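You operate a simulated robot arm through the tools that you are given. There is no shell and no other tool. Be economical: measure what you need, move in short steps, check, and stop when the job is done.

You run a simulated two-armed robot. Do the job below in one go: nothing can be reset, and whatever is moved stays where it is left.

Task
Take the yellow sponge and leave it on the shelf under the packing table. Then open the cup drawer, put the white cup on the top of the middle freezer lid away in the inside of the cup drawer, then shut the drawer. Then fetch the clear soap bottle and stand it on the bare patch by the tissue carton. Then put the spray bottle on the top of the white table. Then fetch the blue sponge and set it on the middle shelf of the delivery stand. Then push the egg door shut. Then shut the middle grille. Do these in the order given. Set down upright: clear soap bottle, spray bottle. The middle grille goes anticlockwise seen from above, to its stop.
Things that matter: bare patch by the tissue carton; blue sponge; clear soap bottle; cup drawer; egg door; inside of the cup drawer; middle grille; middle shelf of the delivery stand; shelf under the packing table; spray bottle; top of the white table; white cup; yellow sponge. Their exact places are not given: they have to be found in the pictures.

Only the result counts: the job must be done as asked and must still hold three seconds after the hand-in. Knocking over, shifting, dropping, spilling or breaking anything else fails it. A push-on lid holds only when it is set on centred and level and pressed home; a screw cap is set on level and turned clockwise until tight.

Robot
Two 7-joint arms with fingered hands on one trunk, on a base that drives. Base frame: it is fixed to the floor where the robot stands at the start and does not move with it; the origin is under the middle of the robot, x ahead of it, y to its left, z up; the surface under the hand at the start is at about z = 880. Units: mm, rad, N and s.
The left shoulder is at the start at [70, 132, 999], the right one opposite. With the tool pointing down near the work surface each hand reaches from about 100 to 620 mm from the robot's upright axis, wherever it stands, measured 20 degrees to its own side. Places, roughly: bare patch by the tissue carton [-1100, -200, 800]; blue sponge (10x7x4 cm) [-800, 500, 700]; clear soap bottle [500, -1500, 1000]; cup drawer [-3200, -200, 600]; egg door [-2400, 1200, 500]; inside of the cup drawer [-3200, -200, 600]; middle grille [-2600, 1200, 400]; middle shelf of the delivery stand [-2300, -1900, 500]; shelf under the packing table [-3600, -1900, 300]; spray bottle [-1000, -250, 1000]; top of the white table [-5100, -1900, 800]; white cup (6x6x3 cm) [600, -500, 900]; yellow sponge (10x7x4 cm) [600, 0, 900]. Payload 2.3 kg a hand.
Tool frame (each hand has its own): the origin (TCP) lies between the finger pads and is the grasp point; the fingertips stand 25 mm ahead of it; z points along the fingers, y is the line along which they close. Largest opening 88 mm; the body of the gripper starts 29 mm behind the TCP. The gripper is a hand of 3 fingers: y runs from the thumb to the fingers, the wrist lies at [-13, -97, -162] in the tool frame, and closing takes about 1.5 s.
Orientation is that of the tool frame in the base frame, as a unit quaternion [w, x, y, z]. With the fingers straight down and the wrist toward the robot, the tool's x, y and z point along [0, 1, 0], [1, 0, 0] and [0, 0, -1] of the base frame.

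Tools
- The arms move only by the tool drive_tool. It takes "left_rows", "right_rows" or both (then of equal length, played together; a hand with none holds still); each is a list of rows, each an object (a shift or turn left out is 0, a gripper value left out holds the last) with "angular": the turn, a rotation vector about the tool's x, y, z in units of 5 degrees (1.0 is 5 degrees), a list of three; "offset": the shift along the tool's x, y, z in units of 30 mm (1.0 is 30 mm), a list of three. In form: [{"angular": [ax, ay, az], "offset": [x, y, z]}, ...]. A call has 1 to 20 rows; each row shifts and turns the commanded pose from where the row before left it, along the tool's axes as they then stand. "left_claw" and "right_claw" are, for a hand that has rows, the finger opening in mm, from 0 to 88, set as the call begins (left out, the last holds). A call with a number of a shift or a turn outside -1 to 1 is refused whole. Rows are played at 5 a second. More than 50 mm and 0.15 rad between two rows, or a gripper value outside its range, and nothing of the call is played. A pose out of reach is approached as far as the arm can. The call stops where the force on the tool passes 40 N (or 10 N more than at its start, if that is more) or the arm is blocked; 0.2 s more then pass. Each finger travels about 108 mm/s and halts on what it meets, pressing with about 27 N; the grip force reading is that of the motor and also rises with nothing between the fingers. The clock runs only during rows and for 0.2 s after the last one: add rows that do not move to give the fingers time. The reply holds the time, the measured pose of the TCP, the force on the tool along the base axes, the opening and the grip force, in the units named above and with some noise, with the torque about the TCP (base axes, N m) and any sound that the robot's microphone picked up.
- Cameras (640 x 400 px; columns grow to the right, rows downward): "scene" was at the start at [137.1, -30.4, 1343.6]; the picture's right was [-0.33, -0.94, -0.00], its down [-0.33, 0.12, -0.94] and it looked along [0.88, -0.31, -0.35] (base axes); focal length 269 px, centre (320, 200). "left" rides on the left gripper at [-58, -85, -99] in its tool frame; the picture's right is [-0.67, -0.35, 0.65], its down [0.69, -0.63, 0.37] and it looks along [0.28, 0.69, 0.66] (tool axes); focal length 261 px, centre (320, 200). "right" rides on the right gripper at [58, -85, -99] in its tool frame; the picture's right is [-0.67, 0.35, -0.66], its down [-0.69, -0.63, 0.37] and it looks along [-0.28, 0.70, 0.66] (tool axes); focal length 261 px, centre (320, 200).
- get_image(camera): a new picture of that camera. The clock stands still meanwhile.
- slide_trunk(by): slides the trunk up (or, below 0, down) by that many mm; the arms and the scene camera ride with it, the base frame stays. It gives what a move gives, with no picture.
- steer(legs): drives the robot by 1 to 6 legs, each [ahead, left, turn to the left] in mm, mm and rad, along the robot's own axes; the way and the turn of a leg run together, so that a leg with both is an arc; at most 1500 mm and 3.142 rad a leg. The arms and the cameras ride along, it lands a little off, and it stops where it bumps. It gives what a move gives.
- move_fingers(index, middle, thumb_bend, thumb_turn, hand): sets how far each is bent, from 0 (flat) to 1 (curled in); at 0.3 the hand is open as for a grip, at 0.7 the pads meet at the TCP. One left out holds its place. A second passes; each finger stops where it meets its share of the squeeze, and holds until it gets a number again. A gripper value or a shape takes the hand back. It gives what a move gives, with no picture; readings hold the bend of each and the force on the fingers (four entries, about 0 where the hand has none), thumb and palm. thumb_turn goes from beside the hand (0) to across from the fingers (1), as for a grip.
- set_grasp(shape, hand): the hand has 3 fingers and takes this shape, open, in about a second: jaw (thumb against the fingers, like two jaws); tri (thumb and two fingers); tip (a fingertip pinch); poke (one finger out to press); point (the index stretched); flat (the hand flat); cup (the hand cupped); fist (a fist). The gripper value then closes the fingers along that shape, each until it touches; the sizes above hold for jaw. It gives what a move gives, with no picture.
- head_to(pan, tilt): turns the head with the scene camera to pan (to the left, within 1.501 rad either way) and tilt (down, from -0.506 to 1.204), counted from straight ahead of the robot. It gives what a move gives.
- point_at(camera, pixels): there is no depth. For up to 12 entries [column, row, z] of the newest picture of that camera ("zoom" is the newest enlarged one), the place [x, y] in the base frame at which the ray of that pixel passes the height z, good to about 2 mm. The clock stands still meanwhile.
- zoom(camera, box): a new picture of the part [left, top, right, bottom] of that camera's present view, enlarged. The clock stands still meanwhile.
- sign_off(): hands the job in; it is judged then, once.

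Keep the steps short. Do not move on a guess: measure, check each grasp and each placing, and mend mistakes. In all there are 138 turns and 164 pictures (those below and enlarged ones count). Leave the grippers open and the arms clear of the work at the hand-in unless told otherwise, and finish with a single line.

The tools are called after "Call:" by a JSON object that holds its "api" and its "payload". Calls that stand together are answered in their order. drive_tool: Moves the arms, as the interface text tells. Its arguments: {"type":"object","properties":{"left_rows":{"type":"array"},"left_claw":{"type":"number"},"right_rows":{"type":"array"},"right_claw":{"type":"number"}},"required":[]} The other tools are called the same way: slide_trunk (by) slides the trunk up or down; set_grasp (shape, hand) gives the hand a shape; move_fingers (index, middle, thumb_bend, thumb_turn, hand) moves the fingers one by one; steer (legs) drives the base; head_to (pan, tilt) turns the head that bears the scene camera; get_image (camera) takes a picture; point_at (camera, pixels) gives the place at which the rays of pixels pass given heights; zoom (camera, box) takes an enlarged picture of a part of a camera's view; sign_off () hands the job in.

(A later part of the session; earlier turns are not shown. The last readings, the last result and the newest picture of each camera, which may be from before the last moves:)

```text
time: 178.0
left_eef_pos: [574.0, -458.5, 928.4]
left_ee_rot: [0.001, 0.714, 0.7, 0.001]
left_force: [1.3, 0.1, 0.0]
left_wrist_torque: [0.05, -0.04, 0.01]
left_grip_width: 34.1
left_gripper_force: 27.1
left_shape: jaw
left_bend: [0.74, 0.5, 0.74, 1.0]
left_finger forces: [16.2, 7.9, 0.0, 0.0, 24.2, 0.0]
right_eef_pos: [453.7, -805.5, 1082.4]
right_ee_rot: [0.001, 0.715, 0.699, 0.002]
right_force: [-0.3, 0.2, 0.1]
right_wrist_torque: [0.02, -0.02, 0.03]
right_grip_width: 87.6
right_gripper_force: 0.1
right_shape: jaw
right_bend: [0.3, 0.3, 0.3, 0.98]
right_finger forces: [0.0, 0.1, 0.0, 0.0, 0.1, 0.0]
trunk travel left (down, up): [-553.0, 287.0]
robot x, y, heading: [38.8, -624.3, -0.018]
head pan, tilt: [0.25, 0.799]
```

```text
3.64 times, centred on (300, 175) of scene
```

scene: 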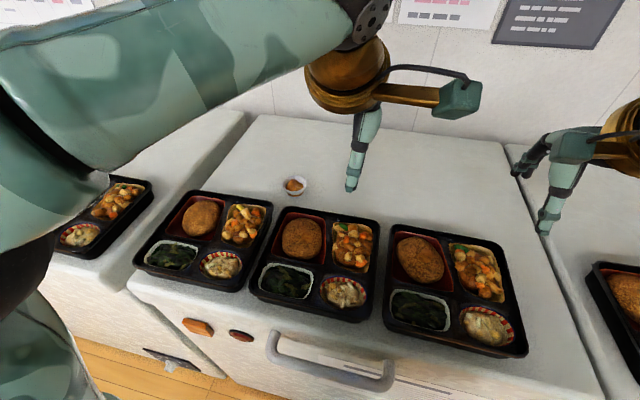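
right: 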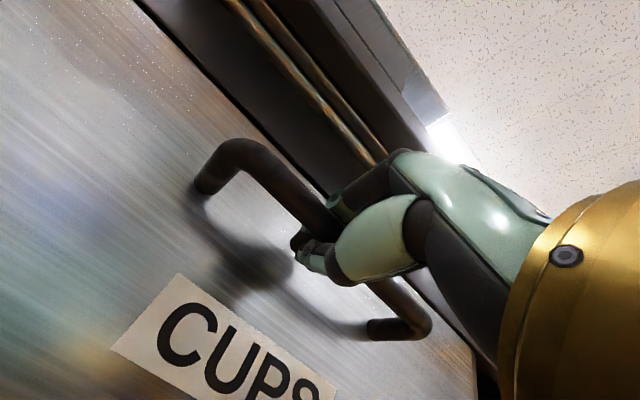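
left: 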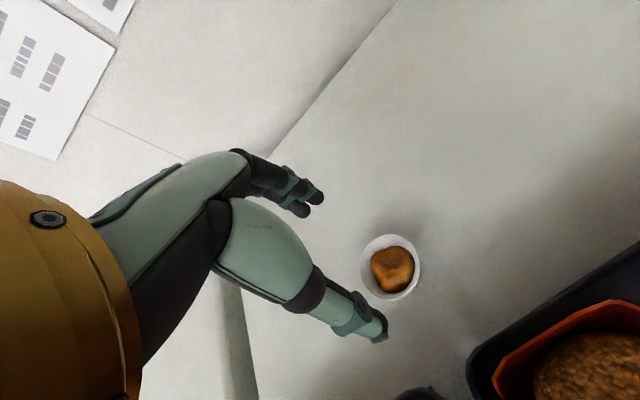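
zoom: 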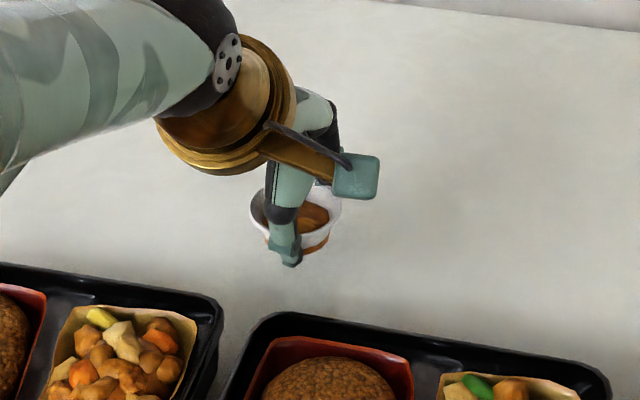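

The cup is held and level. I lift and bring it back carefully (up and inward), then drive back toward the drawer.

Call:
{"api": "drive_tool", "payload": {"left_rows": [{"offset": [0, -0.3, -0.5]}, {"offset": [0, -0.5, -0.5]}, {"offset": [0, -0.7, -0.5]}, {"offset": [0, -0.7, -0.5]}, {"offset": [0, -0.7, -0.3]}, {"offset": [0, -0.7, -0.3]}, {"offset": [0, -0.7, -0.3]}, {"offset": [0, -0.7, 0]}, {"offset": [0, -0.7, 0]}, {}]}}

Call:
{"api": "steer", "payload": {"legs": [[-550, 0, 0.02], [0, -440, 0], [-1500, 0, 0], [-640, 0, 0], [0, 0, 1.57]]}}

Call:
{"api": "head_to", "payload": {"pan": 0.3, "tilt": 0.7}}

Call:
{"api": "get_image", "payload": {"camera": "scene"}}

Call:
{"api": "get_image", "payload": {"camera": "left"}}

```text
time: 180.2
left_eef_pos: [401.6, -452.4, 1018.0]
left_ee_rot: [0.001, 0.714, 0.701, 0.0]
left_force: [0.0, 0.4, -0.8]
left_wrist_torque: [0.03, 0.01, 0.01]
left_grip_width: 34.2
left_gripper_force: 27.4
left_shape: jaw
left_bend: [0.74, 0.5, 0.74, 1.0]
left_finger forces: [16.2, 7.6, 0.0, 0.0, 24.3, 0.0]
left hand out of reach, approached as far as the arm can: row 6
right_eef_pos: [452.7, -805.8, 1081.2]
right_ee_rot: [0.0, 0.715, 0.699, 0.002]
right_force: [0.3, -0.5, -1.0]
right_wrist_torque: [-0.03, -0.06, 0.02]
right_grip_width: 87.5
right_gripper_force: 0.0
right_shape: jaw
right_bend: [0.3, 0.3, 0.3, 0.98]
right_finger forces: [0.0, 0.0, 0.1, 0.1, 0.1, 0.1]
trunk travel left (down, up): [-553.0, 287.0]
robot x, y, heading: [38.5, -625.1, -0.024]
head pan, tilt: [0.25, 0.799]
```

```text
time: 199.7
left_eef_pos: [-2834.6, -723.8, 1016.5]
left_ee_rot: [0.0, -0.007, 1.0, 0.001]
left_force: [0.4, 0.7, -0.5]
left_wrist_torque: [-0.03, -0.02, 0.0]
left_grip_width: 33.7
left_gripper_force: 26.9
left_shape: jaw
left_bend: [0.74, 0.5, 0.74, 1.0]
left_finger forces: [16.2, 7.6, 0.0, 0.0, 24.5, 0.0]
right_eef_pos: [-2484.3, -659.9, 1080.6]
right_ee_rot: [-0.001, -0.005, 1.0, 0.002]
right_force: [-0.1, -0.1, 0.0]
right_wrist_torque: [0.0, -0.03, 0.0]
right_grip_width: 87.6
right_gripper_force: 0.1
right_shape: jaw
right_bend: [0.3, 0.3, 0.3, 0.98]
right_finger forces: [0.0, 0.0, 0.0, 0.0, 0.0, 0.0]
trunk travel left (down, up): [-553.0, 287.0]
robot x, y, heading: [-2652.5, -1078.4, 1.589]
head pan, tilt: [0.25, 0.799]
```

```text
time: 200.4
left_eef_pos: [-2834.1, -723.3, 1015.1]
left_ee_rot: [0.0, -0.007, 1.0, 0.001]
left_force: [-0.2, 0.0, 0.9]
left_wrist_torque: [-0.03, 0.0, -0.05]
left_grip_width: 34.0
left_gripper_force: 27.3
left_shape: jaw
left_bend: [0.74, 0.5, 0.74, 1.0]
left_finger forces: [16.2, 7.5, 0.0, 0.0, 24.3, 0.0]
right_eef_pos: [-2483.4, -661.2, 1080.4]
right_ee_rot: [-0.001, -0.006, 1.0, 0.002]
right_force: [0.0, 0.7, -0.7]
right_wrist_torque: [0.04, -0.01, -0.01]
right_grip_width: 87.8
right_gripper_force: 0.0
right_shape: jaw
right_bend: [0.3, 0.3, 0.3, 0.98]
right_finger forces: [0.0, 0.1, 0.0, 0.0, 0.0, 0.0]
trunk travel left (down, up): [-553.0, 287.0]
robot x, y, heading: [-2651.6, -1084.4, 1.588]
head pan, tilt: [0.3, 0.7]
```

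```text
98 pictures are left
```

scene: 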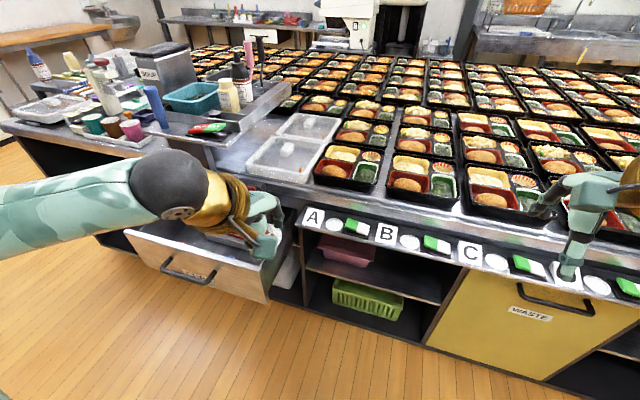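

```text
97 pictures are left
```

left: 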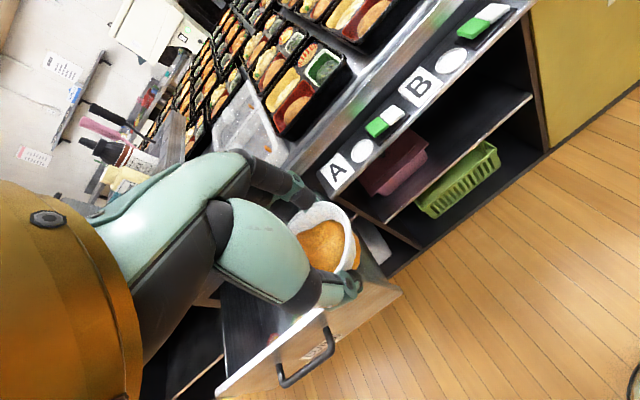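

The cup rides well. I strafe to the drawer line, staying clear of its front, tuck the right hand, and lower the trunk.

Call:
{"api": "drive_tool", "payload": {"right_rows": [{"offset": [-1, -0.3, 0]}, {"offset": [-1, -0.3, 0]}, {"offset": [-1, -0.3, 0]}, {"offset": [-1, -0.3, 0]}, {"offset": [-1, -0.5, 0]}, {"offset": [0, -1, 0]}, {"offset": [0, -1, 0]}, {}]}}

Call:
{"api": "steer", "payload": {"legs": [[-70, 0, -0.018], [0, 491, 0]]}}

Call:
{"api": "slide_trunk", "payload": {"by": -220}}

Call:
{"api": "get_image", "payload": {"camera": "scene"}}

```text
time: 202.2
left_eef_pos: [-2833.8, -723.3, 1015.9]
left_ee_rot: [-0.001, -0.007, 1.0, 0.001]
left_force: [-1.1, 0.2, -1.1]
left_wrist_torque: [0.01, 0.0, -0.02]
left_grip_width: 33.8
left_gripper_force: 27.0
left_shape: jaw
left_bend: [0.74, 0.5, 0.74, 1.0]
left_finger forces: [16.3, 7.6, 0.1, 0.1, 24.5, 0.0]
right_eef_pos: [-2332.1, -769.0, 1081.8]
right_ee_rot: [-0.001, -0.006, 1.0, 0.002]
right_force: [-1.2, -0.4, -0.1]
right_wrist_torque: [0.0, -0.01, -0.02]
right_grip_width: 87.7
right_gripper_force: 0.0
right_shape: jaw
right_bend: [0.3, 0.3, 0.3, 0.98]
right_finger forces: [0.0, 0.0, 0.1, 0.0, 0.0, 0.1]
trunk travel left (down, up): [-553.0, 287.0]
robot x, y, heading: [-2649.5, -1077.0, 1.583]
head pan, tilt: [0.3, 0.7]
```

```text
time: 205.7
left_eef_pos: [-3318.5, -787.4, 1017.1]
left_ee_rot: [0.0, 0.002, 1.0, 0.001]
left_force: [-1.0, 0.0, -0.4]
left_wrist_torque: [0.01, -0.02, -0.04]
left_grip_width: 34.0
left_gripper_force: 27.0
left_shape: jaw
left_bend: [0.74, 0.5, 0.74, 1.0]
left_finger forces: [16.3, 7.5, 0.0, 0.0, 24.6, 0.1]
right_eef_pos: [-2815.2, -842.7, 1081.1]
right_ee_rot: [-0.001, 0.004, 1.0, 0.002]
right_force: [-0.1, -0.2, 0.0]
right_wrist_torque: [0.02, 0.0, 0.0]
right_grip_width: 87.8
right_gripper_force: 0.0
right_shape: jaw
right_bend: [0.3, 0.3, 0.3, 0.98]
right_finger forces: [0.0, 0.0, 0.0, 0.0, 0.0, 0.0]
trunk travel left (down, up): [-553.0, 287.0]
robot x, y, heading: [-3142.2, -1147.2, 1.567]
head pan, tilt: [0.3, 0.7]
```

```text
time: 208.0
left_eef_pos: [-3316.6, -786.0, 796.8]
left_ee_rot: [0.0, 0.001, 1.0, 0.001]
left_force: [-0.2, -0.4, 0.7]
left_wrist_torque: [0.02, 0.02, 0.01]
left_grip_width: 33.8
left_gripper_force: 26.9
left_shape: jaw
left_bend: [0.74, 0.5, 0.74, 1.0]
left_finger forces: [16.4, 7.5, 0.1, 0.0, 24.5, 0.0]
right_eef_pos: [-2815.9, -840.8, 862.0]
right_ee_rot: [-0.001, 0.004, 1.0, 0.001]
right_force: [0.0, -0.2, 0.4]
right_wrist_torque: [0.0, 0.02, -0.02]
right_grip_width: 87.7
right_gripper_force: 0.0
right_shape: jaw
right_bend: [0.3, 0.3, 0.3, 0.98]
right_finger forces: [0.0, 0.1, 0.0, 0.0, 0.1, 0.1]
trunk travel left (down, up): [-333.0, 507.0]
robot x, y, heading: [-3146.8, -1147.6, 1.562]
head pan, tilt: [0.3, 0.7]
```

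```text
96 pictures are left
```

scene: 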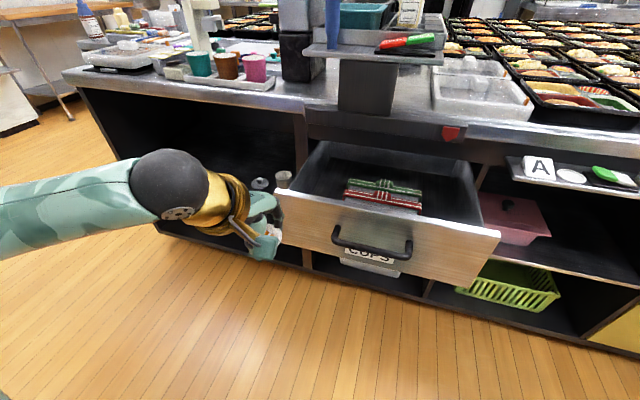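

Call:
{"api": "point_at", "payload": {"camera": "scene", "pixels": [[276, 192, 723], [500, 236, 723], [318, 143, 723], [345, 198, 650], [308, 196, 640], [420, 212, 650], [351, 182, 680], [484, 178, 723]]}}

Call:
{"api": "zoom", "payload": {"camera": "scene", "box": [260, 130, 510, 260]}}

```text
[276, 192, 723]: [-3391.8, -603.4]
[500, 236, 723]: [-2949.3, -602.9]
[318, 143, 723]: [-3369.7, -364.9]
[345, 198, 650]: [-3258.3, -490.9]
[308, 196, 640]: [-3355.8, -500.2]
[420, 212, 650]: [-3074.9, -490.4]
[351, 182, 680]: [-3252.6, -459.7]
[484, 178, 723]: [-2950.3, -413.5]
```

```text
2.56 times, centred on (385, 195) of scene
```

zoom: 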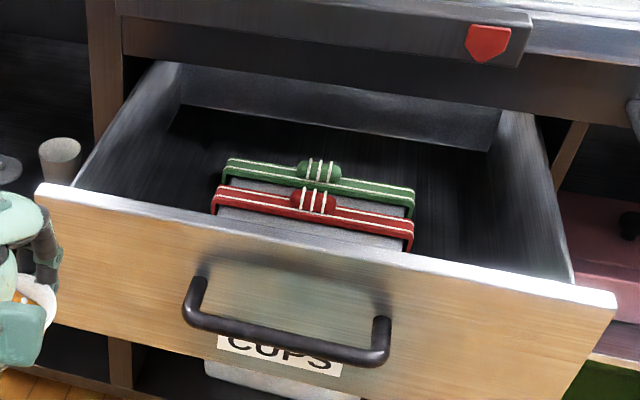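

Left strip in the drawer: x -3375…-3262. I drive ahead 170 mm with the cup at z≈797 (above the 723 rim), then extend 115 mm.

Call:
{"api": "steer", "payload": {"legs": [[170, 0, 0.006]]}}

Call:
{"api": "drive_tool", "payload": {"left_rows": [{"offset": [0, 0.95, 0]}, {"offset": [0, 0.95, 0]}, {"offset": [0, 0.95, 0]}, {"offset": [0, 0.95, 0]}, {}]}}

Call:
{"api": "get_image", "payload": {"camera": "scene"}}

Call:
{"api": "get_image", "payload": {"camera": "left"}}

```text
time: 209.5
left_eef_pos: [-3319.2, -613.5, 796.8]
left_ee_rot: [0.0, 0.0, 1.0, 0.001]
left_force: [0.3, -0.2, -0.3]
left_wrist_torque: [-0.01, 0.04, 0.01]
left_grip_width: 33.8
left_gripper_force: 27.1
left_shape: jaw
left_bend: [0.74, 0.5, 0.74, 1.0]
left_finger forces: [16.4, 7.4, 0.0, 0.0, 24.5, 0.0]
right_eef_pos: [-2817.0, -665.9, 861.1]
right_ee_rot: [-0.002, 0.002, 1.0, 0.002]
right_force: [0.2, 0.1, 0.0]
right_wrist_torque: [0.0, -0.02, 0.02]
right_grip_width: 87.5
right_gripper_force: 0.0
right_shape: jaw
right_bend: [0.3, 0.3, 0.3, 0.98]
right_finger forces: [0.0, 0.0, 0.1, 0.0, 0.1, 0.0]
trunk travel left (down, up): [-333.0, 507.0]
robot x, y, heading: [-3140.8, -976.9, 1.572]
head pan, tilt: [0.3, 0.7]
```

```text
time: 210.7
left_eef_pos: [-3317.5, -499.4, 796.9]
left_ee_rot: [0.0, 0.0, 1.0, 0.001]
left_force: [0.4, 0.2, -0.2]
left_wrist_torque: [0.02, -0.02, 0.02]
left_grip_width: 34.0
left_gripper_force: 27.0
left_shape: jaw
left_bend: [0.75, 0.5, 0.74, 1.0]
left_finger forces: [17.5, 7.7, 0.0, 0.0, 24.9, 0.0]
right_eef_pos: [-2817.2, -667.5, 862.4]
right_ee_rot: [-0.001, 0.002, 1.0, 0.001]
right_force: [0.0, -0.3, -0.4]
right_wrist_torque: [0.02, 0.02, 0.0]
right_grip_width: 88.0
right_gripper_force: 0.0
right_shape: jaw
right_bend: [0.3, 0.3, 0.3, 0.98]
right_finger forces: [0.0, 0.0, 0.0, 0.0, 0.0, 0.0]
trunk travel left (down, up): [-333.0, 507.0]
robot x, y, heading: [-3139.2, -974.1, 1.567]
head pan, tilt: [0.3, 0.7]
```

```text
94 pictures are left
```

scene: 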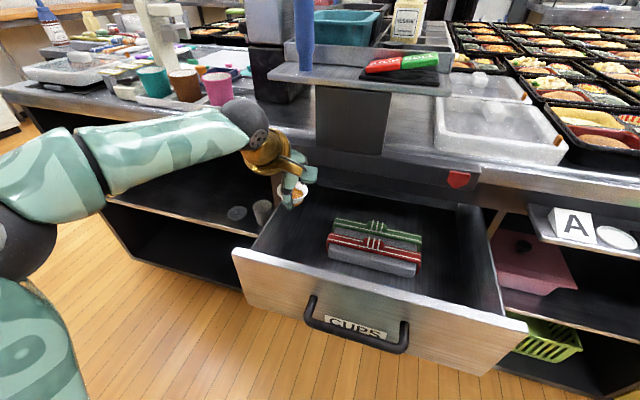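

```text
93 pictures are left
```

left: 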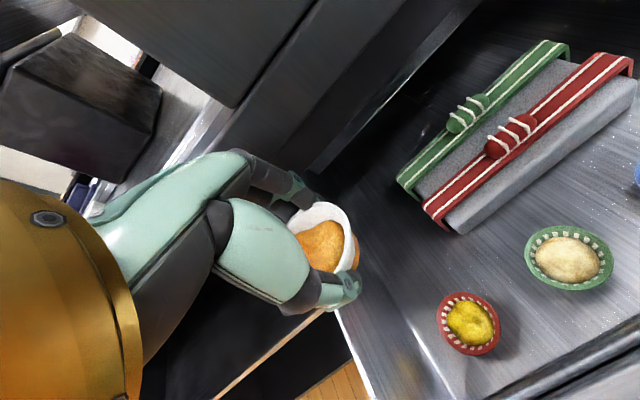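

The drawer front holds two more food cups (468,322) and (568,258). I measure them before choosing the spot.

Call:
{"api": "point_at", "payload": {"camera": "left", "pixels": [[468, 322, 650], [568, 258, 650], [437, 315, 650], [398, 185, 650], [455, 232, 640], [335, 312, 640], [335, 312, 723], [320, 180, 640], [500, 325, 650]]}}

Call:
{"api": "point_at", "payload": {"camera": "scene", "pixels": [[327, 255, 640], [252, 252, 640], [315, 190, 640], [234, 250, 723]]}}

```text
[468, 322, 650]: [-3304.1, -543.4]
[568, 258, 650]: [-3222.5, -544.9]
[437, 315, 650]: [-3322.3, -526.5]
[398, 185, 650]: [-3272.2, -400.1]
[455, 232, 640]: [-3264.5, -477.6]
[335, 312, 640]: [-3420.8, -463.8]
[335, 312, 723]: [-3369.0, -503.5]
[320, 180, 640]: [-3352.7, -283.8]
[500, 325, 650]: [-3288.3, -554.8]
```

```text
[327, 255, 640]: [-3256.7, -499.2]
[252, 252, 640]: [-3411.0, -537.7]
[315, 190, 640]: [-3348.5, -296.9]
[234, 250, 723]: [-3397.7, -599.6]
```

The red cup sits at (-3304,-543). I aim ours at (-3330,-472), behind it, and go down 60 mm and look.

Call:
{"api": "drive_tool", "payload": {"left_rows": [{"offset": [0.4, 0.9, 0]}, {"offset": [0, 0, 1]}, {"offset": [0, 0, 1]}, {}]}}

Call:
{"api": "zoom", "payload": {"camera": "scene", "box": [200, 100, 440, 300]}}

Call:
{"api": "get_image", "payload": {"camera": "left"}}

```text
time: 211.7
left_eef_pos: [-3331.1, -474.2, 736.8]
left_ee_rot: [0.0, 0.0, 1.0, 0.002]
left_force: [-0.2, -0.1, -0.2]
left_wrist_torque: [-0.01, 0.01, 0.02]
left_grip_width: 33.4
left_gripper_force: 26.7
left_shape: jaw
left_bend: [0.75, 0.51, 0.74, 1.0]
left_finger forces: [17.7, 9.0, 0.1, 0.0, 26.1, 0.0]
right_eef_pos: [-2816.6, -668.3, 861.3]
right_ee_rot: [0.0, 0.001, 1.0, 0.002]
right_force: [-0.7, -0.2, 0.1]
right_wrist_torque: [0.02, 0.01, 0.0]
right_grip_width: 87.5
right_gripper_force: 0.1
right_shape: jaw
right_bend: [0.3, 0.3, 0.3, 0.98]
right_finger forces: [0.0, 0.0, 0.0, 0.1, 0.0, 0.0]
trunk travel left (down, up): [-333.0, 507.0]
robot x, y, heading: [-3140.9, -974.7, 1.572]
head pan, tilt: [0.3, 0.7]
```

```text
2.00 times, centred on (320, 200) of scene
```

zoom: 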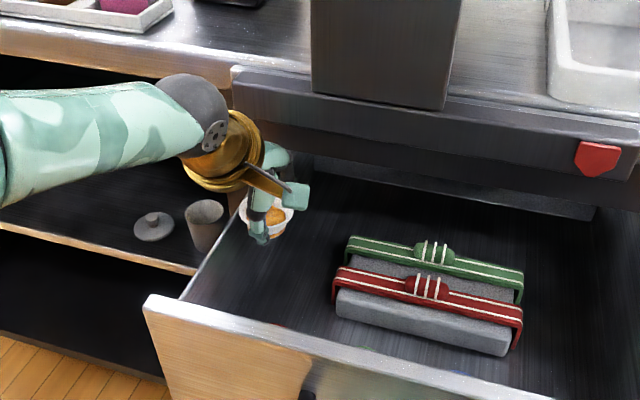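

```text
91 pictures are left
```

left: 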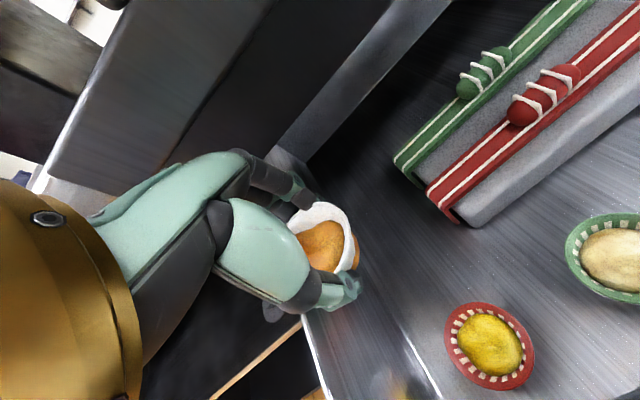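

Clear so far. I go down further in small steps and watch the force.

Call:
{"api": "drive_tool", "payload": {"left_rows": [{"offset": [0, 0, 0.8]}, {"offset": [0, 0, 0.7]}, {}]}}

Call:
{"api": "drive_tool", "payload": {"left_rows": [{"offset": [0, 0, 0.3]}, {}]}}

Call:
{"api": "get_image", "payload": {"camera": "left"}}

```text
time: 212.5
left_eef_pos: [-3329.6, -472.4, 691.1]
left_ee_rot: [0.0, 0.0, 1.0, 0.001]
left_force: [0.0, 0.1, 0.1]
left_wrist_torque: [0.0, -0.02, -0.02]
left_grip_width: 33.3
left_gripper_force: 26.9
left_shape: jaw
left_bend: [0.75, 0.51, 0.74, 1.0]
left_finger forces: [17.5, 9.0, 0.1, 0.0, 26.2, 0.0]
right_eef_pos: [-2817.5, -667.2, 861.0]
right_ee_rot: [-0.001, 0.002, 1.0, 0.002]
right_force: [-0.3, 0.0, 0.5]
right_wrist_torque: [0.02, -0.02, -0.01]
right_grip_width: 87.6
right_gripper_force: 0.0
right_shape: jaw
right_bend: [0.3, 0.3, 0.3, 0.98]
right_finger forces: [0.1, 0.0, 0.1, 0.0, 0.0, 0.0]
trunk travel left (down, up): [-333.0, 507.0]
robot x, y, heading: [-3141.0, -976.9, 1.573]
head pan, tilt: [0.3, 0.7]
```

```text
time: 213.1
left_eef_pos: [-3330.2, -473.5, 683.0]
left_ee_rot: [-0.001, 0.0, 1.0, 0.001]
left_force: [-0.1, 0.3, 0.3]
left_wrist_torque: [0.02, 0.02, 0.02]
left_grip_width: 33.2
left_gripper_force: 26.7
left_shape: jaw
left_bend: [0.75, 0.51, 0.74, 1.0]
left_finger forces: [17.6, 9.2, 0.0, 0.1, 26.0, 0.0]
right_eef_pos: [-2815.3, -666.9, 861.0]
right_ee_rot: [0.0, 0.002, 1.0, 0.002]
right_force: [-0.2, -1.0, -0.4]
right_wrist_torque: [0.0, 0.01, 0.01]
right_grip_width: 87.9
right_gripper_force: 0.0
right_shape: jaw
right_bend: [0.3, 0.3, 0.3, 0.98]
right_finger forces: [0.1, 0.0, 0.0, 0.0, 0.0, 0.1]
trunk travel left (down, up): [-333.0, 507.0]
robot x, y, heading: [-3142.6, -968.9, 1.571]
head pan, tilt: [0.3, 0.7]
```

```text
90 pictures are left
```

left: 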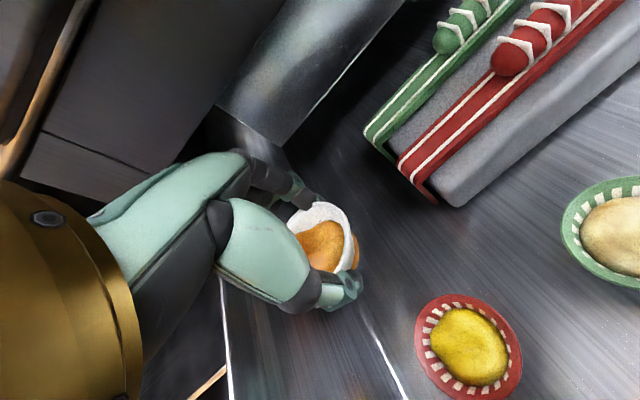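

Call:
{"api": "drive_tool", "payload": {"left_rows": [{"offset": [0, 0, 0.3]}, {}]}}

Call:
{"api": "drive_tool", "payload": {"left_rows": [{"offset": [0, 0, 0.2]}, {}]}}

Call:
{"api": "drive_tool", "payload": {"left_rows": [{"offset": [0, 0, 0.2]}, {}]}}

```text
time: 213.7
left_eef_pos: [-3330.4, -473.9, 672.1]
left_ee_rot: [0.0, 0.001, 1.0, 0.001]
left_force: [0.2, 0.5, 0.8]
left_wrist_torque: [-0.02, 0.03, 0.04]
left_grip_width: 33.6
left_gripper_force: 26.6
left_shape: jaw
left_bend: [0.75, 0.51, 0.74, 1.0]
left_finger forces: [17.4, 9.2, 0.0, 0.0, 26.0, 0.0]
right_eef_pos: [-2816.5, -667.0, 861.1]
right_ee_rot: [-0.001, 0.002, 1.0, 0.001]
right_force: [0.2, 0.3, 0.0]
right_wrist_torque: [-0.04, -0.04, 0.0]
right_grip_width: 87.8
right_gripper_force: 0.1
right_shape: jaw
right_bend: [0.3, 0.3, 0.3, 0.98]
right_finger forces: [0.0, 0.0, 0.0, 0.1, 0.0, 0.0]
trunk travel left (down, up): [-333.0, 507.0]
robot x, y, heading: [-3144.7, -971.4, 1.567]
head pan, tilt: [0.3, 0.7]
```

```text
time: 214.3
left_eef_pos: [-3330.0, -473.6, 668.0]
left_ee_rot: [0.0, 0.0, 1.0, 0.0]
left_force: [-0.6, 0.1, 0.7]
left_wrist_torque: [-0.01, -0.01, -0.02]
left_grip_width: 33.8
left_gripper_force: 26.7
left_shape: jaw
left_bend: [0.75, 0.51, 0.74, 1.0]
left_finger forces: [17.8, 9.3, 0.0, 0.0, 26.1, 0.0]
right_eef_pos: [-2816.1, -667.2, 861.2]
right_ee_rot: [-0.001, 0.001, 1.0, 0.002]
right_force: [-0.7, -0.7, 0.5]
right_wrist_torque: [0.02, 0.01, 0.0]
right_grip_width: 87.7
right_gripper_force: 0.0
right_shape: jaw
right_bend: [0.3, 0.3, 0.3, 0.98]
right_finger forces: [0.1, 0.0, 0.0, 0.0, 0.0, 0.1]
trunk travel left (down, up): [-333.0, 507.0]
robot x, y, heading: [-3139.5, -973.4, 1.577]
head pan, tilt: [0.3, 0.7]
```

```text
time: 214.9
left_eef_pos: [-3330.8, -473.1, 661.5]
left_ee_rot: [0.0, 0.0, 1.0, 0.001]
left_force: [-0.3, 0.6, 1.6]
left_wrist_torque: [-0.01, -0.01, 0.0]
left_grip_width: 33.7
left_gripper_force: 27.0
left_shape: jaw
left_bend: [0.75, 0.51, 0.74, 1.0]
left_finger forces: [17.8, 9.2, 0.0, 0.0, 26.1, 0.1]
right_eef_pos: [-2816.9, -667.0, 862.0]
right_ee_rot: [-0.001, 0.002, 1.0, 0.001]
right_force: [0.1, -0.7, -0.4]
right_wrist_torque: [0.0, 0.01, -0.02]
right_grip_width: 87.6
right_gripper_force: 0.1
right_shape: jaw
right_bend: [0.3, 0.3, 0.3, 0.98]
right_finger forces: [0.1, 0.0, 0.0, 0.0, 0.0, 0.0]
trunk travel left (down, up): [-333.0, 507.0]
robot x, y, heading: [-3139.9, -974.1, 1.57]
head pan, tilt: [0.3, 0.7]
```

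Call:
{"api": "drive_tool", "payload": {"left_rows": [{"offset": [0, 0, 0.2]}, {}]}}

Call:
{"api": "drive_tool", "payload": {"left_rows": [{"offset": [0, 0, 0.2]}, {}]}}

Call:
{"api": "get_image", "payload": {"camera": "left"}}

```text
time: 215.5
left_eef_pos: [-3329.8, -473.7, 655.3]
left_ee_rot: [0.001, 0.0, 1.0, 0.001]
left_force: [0.6, 0.1, 0.4]
left_wrist_torque: [0.0, 0.03, 0.01]
left_grip_width: 33.5
left_gripper_force: 27.1
left_shape: jaw
left_bend: [0.75, 0.51, 0.74, 1.0]
left_finger forces: [17.7, 9.1, 0.1, 0.0, 26.1, 0.0]
right_eef_pos: [-2816.7, -666.6, 861.1]
right_ee_rot: [-0.001, 0.002, 1.0, 0.002]
right_force: [0.0, 0.0, 0.2]
right_wrist_torque: [-0.03, 0.01, -0.01]
right_grip_width: 87.5
right_gripper_force: 0.1
right_shape: jaw
right_bend: [0.3, 0.3, 0.3, 0.98]
right_finger forces: [0.2, 0.0, 0.0, 0.0, 0.0, 0.0]
trunk travel left (down, up): [-333.0, 507.0]
robot x, y, heading: [-3140.1, -972.2, 1.572]
head pan, tilt: [0.3, 0.7]
```

```text
time: 216.1
left_eef_pos: [-3329.8, -474.0, 648.7]
left_ee_rot: [0.001, 0.0, 1.0, 0.0]
left_force: [-0.7, 0.0, 0.4]
left_wrist_torque: [-0.01, -0.03, 0.02]
left_grip_width: 33.1
left_gripper_force: 27.0
left_shape: jaw
left_bend: [0.75, 0.51, 0.74, 1.0]
left_finger forces: [17.7, 9.2, 0.0, 0.0, 26.2, 0.0]
right_eef_pos: [-2816.0, -667.2, 861.3]
right_ee_rot: [-0.001, 0.0, 1.0, 0.001]
right_force: [0.0, -0.2, 0.2]
right_wrist_torque: [0.0, -0.04, -0.01]
right_grip_width: 87.5
right_gripper_force: 0.1
right_shape: jaw
right_bend: [0.3, 0.3, 0.3, 0.98]
right_finger forces: [0.0, 0.0, 0.1, 0.0, 0.0, 0.0]
trunk travel left (down, up): [-333.0, 507.0]
robot x, y, heading: [-3139.6, -973.5, 1.569]
head pan, tilt: [0.3, 0.7]
```

```text
89 pictures are left
```

left: 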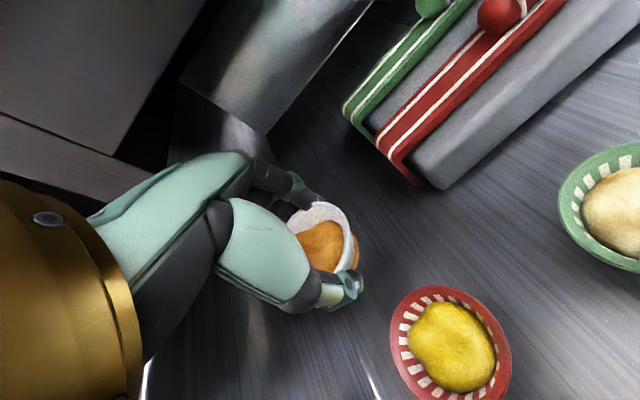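

The floor is deeper than assumed. I recheck the neighbours with z≈610 and continue down.

Call:
{"api": "point_at", "payload": {"camera": "left", "pixels": [[452, 345, 615], [392, 340, 615], [343, 108, 610], [420, 185, 605], [385, 385, 600]]}}

Call:
{"api": "drive_tool", "payload": {"left_rows": [{"offset": [0, 0, 0.3]}, {}]}}

Call:
{"api": "drive_tool", "payload": {"left_rows": [{"offset": [0, 0, 0.2]}, {}]}}

Call:
{"api": "drive_tool", "payload": {"left_rows": [{"offset": [0, 0, 0.2]}, {}]}}

```text
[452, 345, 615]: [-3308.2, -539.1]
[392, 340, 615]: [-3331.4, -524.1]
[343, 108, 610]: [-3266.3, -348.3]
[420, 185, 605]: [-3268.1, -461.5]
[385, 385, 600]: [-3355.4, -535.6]
```

```text
time: 216.7
left_eef_pos: [-3332.3, -473.1, 639.8]
left_ee_rot: [0.0, 0.0, 1.0, 0.001]
left_force: [-0.6, 0.1, -0.2]
left_wrist_torque: [0.01, -0.02, -0.03]
left_grip_width: 33.7
left_gripper_force: 26.6
left_shape: jaw
left_bend: [0.75, 0.51, 0.74, 1.0]
left_finger forces: [17.6, 9.2, 0.0, 0.0, 26.1, 0.1]
right_eef_pos: [-2817.4, -667.5, 861.1]
right_ee_rot: [-0.001, 0.002, 1.0, 0.002]
right_force: [-0.1, 0.4, 0.2]
right_wrist_torque: [0.0, 0.0, 0.01]
right_grip_width: 87.5
right_gripper_force: 0.1
right_shape: jaw
right_bend: [0.3, 0.3, 0.3, 0.98]
right_finger forces: [0.0, 0.0, 0.0, 0.0, 0.0, 0.0]
trunk travel left (down, up): [-333.0, 507.0]
robot x, y, heading: [-3140.4, -976.4, 1.567]
head pan, tilt: [0.3, 0.7]
```

```text
time: 217.3
left_eef_pos: [-3330.3, -473.5, 633.4]
left_ee_rot: [0.0, 0.0, 1.0, 0.001]
left_force: [0.2, 0.9, 0.7]
left_wrist_torque: [0.0, -0.01, 0.01]
left_grip_width: 33.3
left_gripper_force: 27.3
left_shape: jaw
left_bend: [0.75, 0.51, 0.74, 1.0]
left_finger forces: [17.5, 9.3, 0.0, 0.0, 26.1, 0.0]
right_eef_pos: [-2817.1, -667.3, 862.2]
right_ee_rot: [-0.001, 0.002, 1.0, 0.002]
right_force: [-0.7, -0.1, 0.2]
right_wrist_torque: [0.0, 0.01, 0.0]
right_grip_width: 87.9
right_gripper_force: 0.0
right_shape: jaw
right_bend: [0.3, 0.3, 0.3, 0.98]
right_finger forces: [0.1, 0.0, 0.0, 0.0, 0.0, 0.1]
trunk travel left (down, up): [-333.0, 507.0]
robot x, y, heading: [-3138.1, -976.2, 1.569]
head pan, tilt: [0.3, 0.7]
```

```text
time: 217.9
left_eef_pos: [-3329.6, -472.6, 629.1]
left_ee_rot: [0.001, 0.0, 1.0, 0.001]
left_force: [-0.1, 0.4, -0.4]
left_wrist_torque: [-0.02, 0.0, -0.01]
left_grip_width: 33.1
left_gripper_force: 27.2
left_shape: jaw
left_bend: [0.75, 0.51, 0.74, 1.0]
left_finger forces: [17.4, 9.2, 0.1, 0.1, 26.0, 0.0]
right_eef_pos: [-2816.9, -666.9, 861.1]
right_ee_rot: [-0.001, 0.002, 1.0, 0.002]
right_force: [0.0, -0.2, -0.8]
right_wrist_torque: [0.02, 0.01, 0.0]
right_grip_width: 87.8
right_gripper_force: 0.0
right_shape: jaw
right_bend: [0.3, 0.3, 0.3, 0.98]
right_finger forces: [0.0, 0.1, 0.0, 0.1, 0.1, 0.1]
trunk travel left (down, up): [-333.0, 507.0]
robot x, y, heading: [-3137.3, -976.6, 1.566]
head pan, tilt: [0.3, 0.7]
```

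Call:
{"api": "drive_tool", "payload": {"left_rows": [{"offset": [0, 0, 0.15]}, {}]}}

Call:
{"api": "drive_tool", "payload": {"left_rows": [{"offset": [0, 0, 0.15]}, {}]}}

Call:
{"api": "drive_tool", "payload": {"left_rows": [{"offset": [0, 0, 0.15]}, {}]}}

Call:
{"api": "get_image", "payload": {"camera": "left"}}

```text
time: 218.5
left_eef_pos: [-3331.2, -473.0, 623.4]
left_ee_rot: [0.0, 0.0, 1.0, 0.001]
left_force: [-0.5, 0.2, 0.3]
left_wrist_torque: [0.01, 0.01, -0.03]
left_grip_width: 33.7
left_gripper_force: 27.1
left_shape: jaw
left_bend: [0.75, 0.51, 0.74, 1.0]
left_finger forces: [17.4, 9.2, 0.0, 0.0, 26.1, 0.0]
right_eef_pos: [-2815.9, -666.1, 860.8]
right_ee_rot: [-0.001, 0.002, 1.0, 0.002]
right_force: [-0.1, -0.4, 0.0]
right_wrist_torque: [0.0, -0.02, -0.01]
right_grip_width: 87.8
right_gripper_force: 0.1
right_shape: jaw
right_bend: [0.3, 0.3, 0.3, 0.98]
right_finger forces: [0.0, 0.0, 0.0, 0.0, 0.1, 0.0]
trunk travel left (down, up): [-333.0, 507.0]
robot x, y, heading: [-3137.3, -972.1, 1.574]
head pan, tilt: [0.3, 0.7]
```

```text
time: 219.1
left_eef_pos: [-3331.3, -472.9, 618.2]
left_ee_rot: [0.0, 0.001, 1.0, 0.001]
left_force: [-0.4, -0.5, -0.3]
left_wrist_torque: [0.0, -0.01, 0.02]
left_grip_width: 33.6
left_gripper_force: 27.2
left_shape: jaw
left_bend: [0.75, 0.51, 0.74, 1.0]
left_finger forces: [17.4, 9.2, 0.0, 0.0, 26.1, 0.0]
right_eef_pos: [-2816.1, -666.8, 861.2]
right_ee_rot: [-0.001, 0.001, 1.0, 0.001]
right_force: [0.9, 0.3, -0.8]
right_wrist_torque: [0.01, -0.03, 0.05]
right_grip_width: 87.4
right_gripper_force: 0.0
right_shape: jaw
right_bend: [0.3, 0.3, 0.3, 0.98]
right_finger forces: [0.0, 0.1, 0.1, 0.0, 0.0, 0.1]
trunk travel left (down, up): [-333.0, 507.0]
robot x, y, heading: [-3141.5, -975.1, 1.571]
head pan, tilt: [0.3, 0.7]
```

```text
time: 219.7
left_eef_pos: [-3331.4, -472.7, 613.4]
left_ee_rot: [0.0, 0.0, 1.0, 0.001]
left_force: [-0.4, 0.6, -0.4]
left_wrist_torque: [-0.01, -0.04, 0.02]
left_grip_width: 33.5
left_gripper_force: 26.7
left_shape: jaw
left_bend: [0.75, 0.51, 0.74, 1.0]
left_finger forces: [17.3, 9.2, 0.1, 0.1, 26.2, 0.0]
right_eef_pos: [-2817.2, -666.3, 861.1]
right_ee_rot: [-0.001, 0.002, 1.0, 0.002]
right_force: [-0.2, 0.2, -0.2]
right_wrist_torque: [0.02, 0.0, 0.0]
right_grip_width: 87.5
right_gripper_force: 0.1
right_shape: jaw
right_bend: [0.3, 0.3, 0.3, 0.98]
right_finger forces: [0.0, 0.0, 0.0, 0.1, 0.0, 0.0]
trunk travel left (down, up): [-333.0, 507.0]
robot x, y, heading: [-3137.5, -971.5, 1.57]
head pan, tilt: [0.3, 0.7]
```

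```text
88 pictures are left
```

left: 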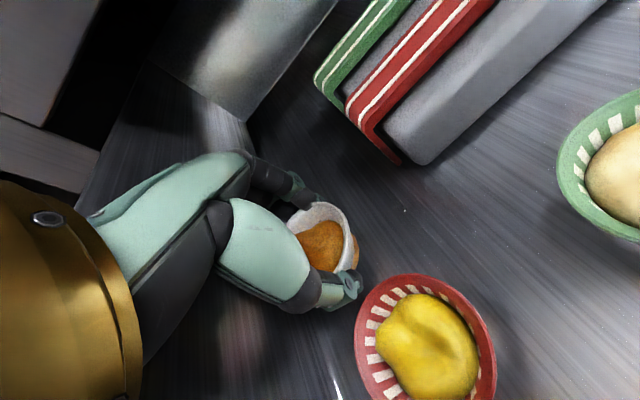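

Call:
{"api": "point_at", "payload": {"camera": "left", "pixels": [[427, 338, 600], [357, 330, 600], [427, 275, 600], [497, 350, 600], [427, 338, 580], [357, 330, 580], [330, 95, 580], [402, 163, 580]]}}

```text
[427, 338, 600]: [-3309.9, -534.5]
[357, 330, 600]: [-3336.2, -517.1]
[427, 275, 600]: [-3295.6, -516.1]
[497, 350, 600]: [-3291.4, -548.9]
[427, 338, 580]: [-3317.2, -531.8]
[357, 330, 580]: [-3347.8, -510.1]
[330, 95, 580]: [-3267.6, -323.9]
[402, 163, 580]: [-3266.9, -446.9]
```

Floor ≈585, and the red cup's rim back edge ≈-513, close to where the thumb opens. I shift 18 mm further back, check force, then keep lowering.

Call:
{"api": "drive_tool", "payload": {"left_rows": [{"offset": [0, 0.3, 0]}, {"offset": [0, 0.3, 0]}, {}]}}

Call:
{"api": "drive_tool", "payload": {"left_rows": [{"offset": [0, 0, 0.12]}, {}]}}

Call:
{"api": "drive_tool", "payload": {"left_rows": [{"offset": [0, 0, 0.12]}, {}]}}

Call:
{"api": "drive_tool", "payload": {"left_rows": [{"offset": [0, 0, 0.12]}, {}]}}

```text
time: 220.5
left_eef_pos: [-3331.3, -454.6, 614.5]
left_ee_rot: [0.001, 0.0, 1.0, 0.0]
left_force: [0.0, 0.7, -0.3]
left_wrist_torque: [0.03, 0.02, 0.01]
left_grip_width: 33.3
left_gripper_force: 27.3
left_shape: jaw
left_bend: [0.75, 0.51, 0.74, 1.0]
left_finger forces: [17.2, 9.1, 0.0, 0.0, 26.1, 0.0]
right_eef_pos: [-2816.3, -666.3, 861.4]
right_ee_rot: [-0.002, 0.002, 1.0, 0.002]
right_force: [0.5, 0.0, -0.4]
right_wrist_torque: [0.0, 0.01, -0.02]
right_grip_width: 87.6
right_gripper_force: 0.1
right_shape: jaw
right_bend: [0.3, 0.3, 0.3, 0.98]
right_finger forces: [0.0, 0.0, 0.0, 0.0, 0.1, 0.1]
trunk travel left (down, up): [-333.0, 507.0]
robot x, y, heading: [-3142.2, -971.7, 1.573]
head pan, tilt: [0.3, 0.7]
```

```text
time: 221.1
left_eef_pos: [-3331.3, -453.8, 610.7]
left_ee_rot: [0.001, 0.0, 1.0, 0.001]
left_force: [0.5, 0.8, 0.5]
left_wrist_torque: [0.0, -0.01, -0.01]
left_grip_width: 33.3
left_gripper_force: 27.5
left_shape: jaw
left_bend: [0.75, 0.51, 0.74, 1.0]
left_finger forces: [17.2, 9.2, 0.0, 0.1, 26.0, 0.1]
right_eef_pos: [-2816.2, -667.7, 861.9]
right_ee_rot: [-0.001, 0.002, 1.0, 0.002]
right_force: [-0.2, 0.1, -0.3]
right_wrist_torque: [-0.02, 0.0, 0.01]
right_grip_width: 87.6
right_gripper_force: 0.1
right_shape: jaw
right_bend: [0.3, 0.3, 0.3, 0.98]
right_finger forces: [0.0, 0.1, 0.0, 0.1, 0.0, 0.0]
trunk travel left (down, up): [-333.0, 507.0]
robot x, y, heading: [-3142.1, -974.2, 1.571]
head pan, tilt: [0.3, 0.7]
```

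```text
time: 221.7
left_eef_pos: [-3331.6, -455.5, 607.7]
left_ee_rot: [0.0, 0.0, 1.0, 0.0]
left_force: [-0.8, 0.1, -0.4]
left_wrist_torque: [-0.02, 0.01, -0.01]
left_grip_width: 33.3
left_gripper_force: 27.0
left_shape: jaw
left_bend: [0.75, 0.51, 0.74, 1.0]
left_finger forces: [17.2, 9.2, 0.0, 0.0, 26.2, 0.0]
right_eef_pos: [-2816.6, -667.6, 861.3]
right_ee_rot: [0.0, 0.002, 1.0, 0.002]
right_force: [0.7, -0.6, -0.2]
right_wrist_torque: [0.01, 0.02, -0.05]
right_grip_width: 87.8
right_gripper_force: 0.0
right_shape: jaw
right_bend: [0.3, 0.3, 0.3, 0.98]
right_finger forces: [0.0, 0.1, 0.0, 0.1, 0.0, 0.0]
trunk travel left (down, up): [-333.0, 507.0]
robot x, y, heading: [-3141.1, -973.9, 1.574]
head pan, tilt: [0.3, 0.7]
```

```text
time: 222.3
left_eef_pos: [-3330.9, -454.6, 606.4]
left_ee_rot: [-0.001, 0.0, 1.0, 0.003]
left_force: [-0.7, 0.5, 10.7]
left_wrist_torque: [-0.21, 0.0, 0.0]
left_grip_width: 33.5
left_gripper_force: 27.1
left_shape: jaw
left_bend: [0.75, 0.51, 0.74, 1.0]
left_finger forces: [18.1, 9.7, 0.0, 0.1, 38.6, 0.1]
right_eef_pos: [-2816.6, -668.4, 862.8]
right_ee_rot: [-0.002, 0.001, 1.0, 0.003]
right_force: [0.6, -0.2, 0.1]
right_wrist_torque: [0.01, -0.03, 0.01]
right_grip_width: 87.7
right_gripper_force: 0.1
right_shape: jaw
right_bend: [0.3, 0.3, 0.3, 0.98]
right_finger forces: [0.1, 0.0, 0.0, 0.0, 0.0, 0.0]
trunk travel left (down, up): [-333.0, 507.0]
robot x, y, heading: [-3138.8, -975.6, 1.572]
head pan, tilt: [0.3, 0.7]
```

Contact at z≈606 (10.7 N). I open to 62 mm, and look.

Call:
{"api": "drive_tool", "payload": {"left_rows": [{}, {}, {}, {}, {}], "left_claw": 62}}

Call:
{"api": "get_image", "payload": {"camera": "left"}}

```text
time: 223.5
left_eef_pos: [-3330.4, -456.4, 605.4]
left_ee_rot: [-0.001, 0.0, 1.0, 0.003]
left_force: [-0.3, 1.5, 15.5]
left_wrist_torque: [-0.35, -0.02, -0.03]
left_grip_width: 59.0
left_gripper_force: 0.1
left_shape: jaw
left_bend: [0.27, 0.38, 0.6, 1.0]
left_finger forces: [0.0, 3.3, 0.1, 0.0, 12.3, 0.0]
right_eef_pos: [-2814.5, -669.7, 861.9]
right_ee_rot: [-0.003, 0.002, 1.0, 0.003]
right_force: [-0.6, 0.2, 0.4]
right_wrist_torque: [-0.02, 0.03, 0.03]
right_grip_width: 87.6
right_gripper_force: 0.0
right_shape: jaw
right_bend: [0.3, 0.3, 0.3, 0.98]
right_finger forces: [0.1, 0.0, 0.0, 0.1, 0.1, 0.0]
trunk travel left (down, up): [-333.0, 507.0]
robot x, y, heading: [-3139.5, -971.4, 1.57]
head pan, tilt: [0.3, 0.7]
```

```text
87 pictures are left
```

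left: 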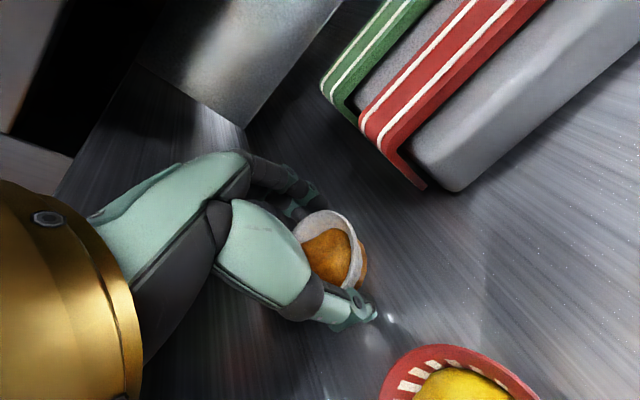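

The cup is on the floor and upright. I ease up 4 mm while opening wider, then lift straight up.

Call:
{"api": "drive_tool", "payload": {"left_rows": [{"offset": [0, 0, -0.15]}, {}, {}, {}], "left_claw": 78}}

Call:
{"api": "drive_tool", "payload": {"left_rows": [{"offset": [0, 0, -0.5]}, {"offset": [0, 0, -0.5]}, {"offset": [0, 0, -0.8]}, {"offset": [0, 0, -1]}, {"offset": [0, 0, -1]}, {"offset": [0, 0, -1]}, {"offset": [0, 0, -1]}, {"offset": [0, 0, -0.5]}, {}]}}

Call:
{"api": "get_image", "payload": {"camera": "left"}}

```text
time: 224.5
left_eef_pos: [-3330.2, -454.8, 608.6]
left_ee_rot: [0.0, 0.001, 1.0, 0.0]
left_force: [0.5, 0.2, -0.2]
left_wrist_torque: [-0.01, 0.04, 0.0]
left_grip_width: 77.6
left_gripper_force: 0.2
left_shape: jaw
left_bend: [0.29, 0.32, 0.37, 0.98]
left_finger forces: [0.0, 0.0, 0.0, 0.0, 0.0, 0.0]
right_eef_pos: [-2818.2, -667.0, 861.2]
right_ee_rot: [-0.001, 0.001, 1.0, 0.002]
right_force: [-0.8, 0.5, -0.3]
right_wrist_torque: [0.01, 0.03, 0.0]
right_grip_width: 87.6
right_gripper_force: 0.1
right_shape: jaw
right_bend: [0.3, 0.3, 0.3, 0.98]
right_finger forces: [0.0, 0.0, 0.0, 0.0, 0.0, 0.0]
trunk travel left (down, up): [-333.0, 507.0]
robot x, y, heading: [-3139.0, -970.2, 1.569]
head pan, tilt: [0.3, 0.7]
```

```text
time: 226.0
left_eef_pos: [-3330.7, -461.6, 750.9]
left_ee_rot: [0.0, 0.0, 1.0, -0.017]
left_force: [-1.6, -3.3, -5.1]
left_wrist_torque: [-0.04, -0.13, 0.09]
left_grip_width: 78.0
left_gripper_force: 0.1
left_shape: jaw
left_bend: [0.29, 0.32, 0.37, 0.98]
left_finger forces: [0.0, 6.1, 0.1, 0.0, 0.0, 0.0]
right_eef_pos: [-2817.5, -666.1, 861.8]
right_ee_rot: [0.0, 0.001, 1.0, 0.001]
right_force: [-0.7, 0.4, 0.9]
right_wrist_torque: [0.05, 0.0, 0.03]
right_grip_width: 87.8
right_gripper_force: 0.2
right_shape: jaw
right_bend: [0.3, 0.3, 0.3, 0.98]
right_finger forces: [0.0, 0.1, 0.1, 0.0, 0.0, 0.1]
trunk travel left (down, up): [-333.0, 507.0]
robot x, y, heading: [-3139.6, -974.3, 1.569]
head pan, tilt: [0.3, 0.7]
stopped in row 7 (left hand): the force on the tool passed its limit at 58 N (the readings are from after the stop); the commanded pose is now the measured one
```

```text
86 pictures are left
```

left: 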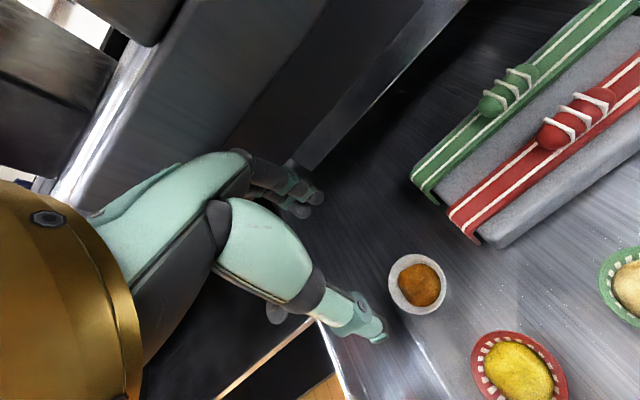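

The cup stands well. The knuckles bumped under the counter slab, so I go down a little, back 60 mm, then up and out.

Call:
{"api": "drive_tool", "payload": {"left_rows": [{"offset": [0, -0.5, 0.3]}, {"offset": [0, -1, 0]}, {"offset": [0, -0.7, 0]}, {"offset": [0, 0, -1]}, {"offset": [0, 0, -1]}, {"offset": [0, -1, 0]}, {"offset": [0, -1, 0]}, {"offset": [0, -1, 0]}, {}]}}

Call:
{"api": "get_image", "payload": {"camera": "scene"}}

```text
time: 228.0
left_eef_pos: [-3328.8, -616.1, 808.3]
left_ee_rot: [-0.002, 0.0, 1.0, -0.016]
left_force: [-0.5, 1.1, -0.5]
left_wrist_torque: [0.03, -0.01, 0.02]
left_grip_width: 78.1
left_gripper_force: 0.0
left_shape: jaw
left_bend: [0.29, 0.32, 0.37, 0.98]
left_finger forces: [0.0, 0.0, 0.0, 0.1, 0.0, 0.0]
left hand out of reach, approached as far as the arm can: row 6, 7
right_eef_pos: [-2816.2, -666.7, 861.1]
right_ee_rot: [-0.001, 0.001, 1.0, 0.001]
right_force: [0.0, -0.5, -0.1]
right_wrist_torque: [-0.03, 0.04, -0.01]
right_grip_width: 87.5
right_gripper_force: 0.1
right_shape: jaw
right_bend: [0.3, 0.3, 0.3, 0.98]
right_finger forces: [0.0, 0.0, 0.1, 0.0, 0.1, 0.0]
trunk travel left (down, up): [-333.0, 507.0]
robot x, y, heading: [-3139.3, -977.9, 1.568]
head pan, tilt: [0.3, 0.7]
```

```text
85 pictures are left
```

scene: 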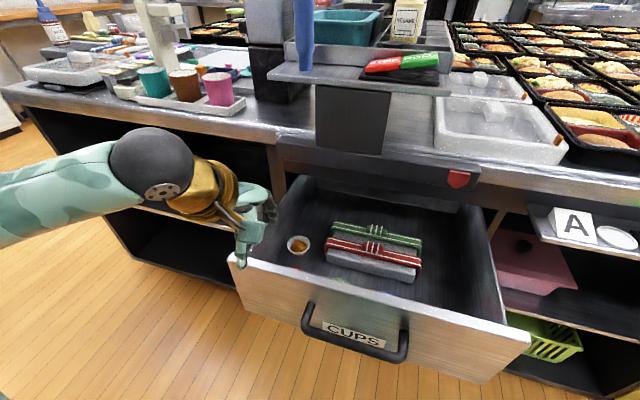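

The cup is in the drawer. To shut it: back off, bring the left hand (closed) in front of the handle, then push.

Call:
{"api": "steer", "payload": {"legs": [[-130, 0, 0], [0, -150, 0.003]]}}

Call:
{"api": "drive_tool", "payload": {"left_rows": [{"offset": [0, 0, 1]}, {"offset": [0, 0, 1]}, {"offset": [0, 0, 1]}, {"offset": [0, 0, 1]}, {"offset": [0, 0, 0.8]}, {}, {}], "left_claw": 0}}

Call:
{"api": "get_image", "payload": {"camera": "scene"}}

```text
time: 230.3
left_eef_pos: [-3181.0, -749.4, 807.8]
left_ee_rot: [0.0, -0.001, 1.0, -0.016]
left_force: [-0.5, -0.2, 1.0]
left_wrist_torque: [-0.01, 0.02, -0.01]
left_grip_width: 78.0
left_gripper_force: 0.0
left_shape: jaw
left_bend: [0.29, 0.32, 0.37, 0.98]
left_finger forces: [0.1, 0.0, 0.0, 0.0, 0.0, 0.1]
right_eef_pos: [-2668.1, -797.1, 861.6]
right_ee_rot: [0.0, 0.0, 1.0, 0.002]
right_force: [-0.9, -0.1, 0.2]
right_wrist_torque: [0.0, 0.02, 0.01]
right_grip_width: 87.6
right_gripper_force: 0.0
right_shape: jaw
right_bend: [0.3, 0.3, 0.3, 0.98]
right_finger forces: [0.1, 0.1, 0.1, 0.1, 0.0, 0.0]
trunk travel left (down, up): [-333.0, 507.0]
robot x, y, heading: [-2991.1, -1105.7, 1.578]
head pan, tilt: [0.3, 0.7]
```

```text
time: 231.9
left_eef_pos: [-3181.3, -754.2, 664.2]
left_ee_rot: [0.0, -0.001, 1.0, -0.016]
left_force: [0.7, 0.0, -0.1]
left_wrist_torque: [0.01, -0.01, 0.01]
left_grip_width: 0.0
left_gripper_force: 26.9
left_shape: jaw
left_bend: [0.7, 0.7, 0.36, 1.0]
left_finger forces: [0.1, 0.0, 0.1, 0.0, 0.0, 0.0]
right_eef_pos: [-2668.7, -796.9, 861.0]
right_ee_rot: [0.0, 0.0, 1.0, 0.002]
right_force: [0.0, -0.8, 0.7]
right_wrist_torque: [0.0, -0.01, -0.04]
right_grip_width: 87.7
right_gripper_force: 0.0
right_shape: jaw
right_bend: [0.3, 0.3, 0.3, 0.98]
right_finger forces: [0.0, 0.0, 0.0, 0.1, 0.0, 0.0]
trunk travel left (down, up): [-333.0, 507.0]
robot x, y, heading: [-2990.7, -1102.3, 1.573]
head pan, tilt: [0.3, 0.7]
```

```text
84 pictures are left
```

scene: 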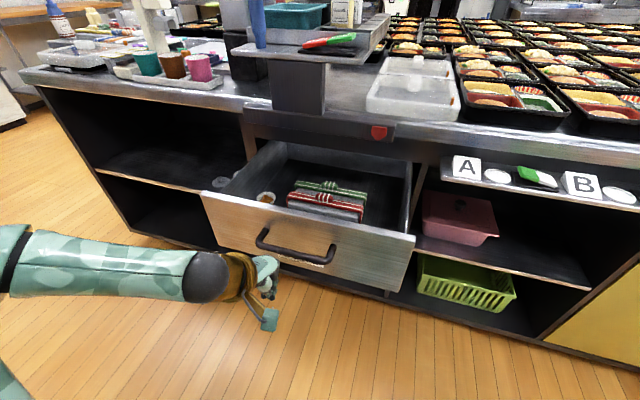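

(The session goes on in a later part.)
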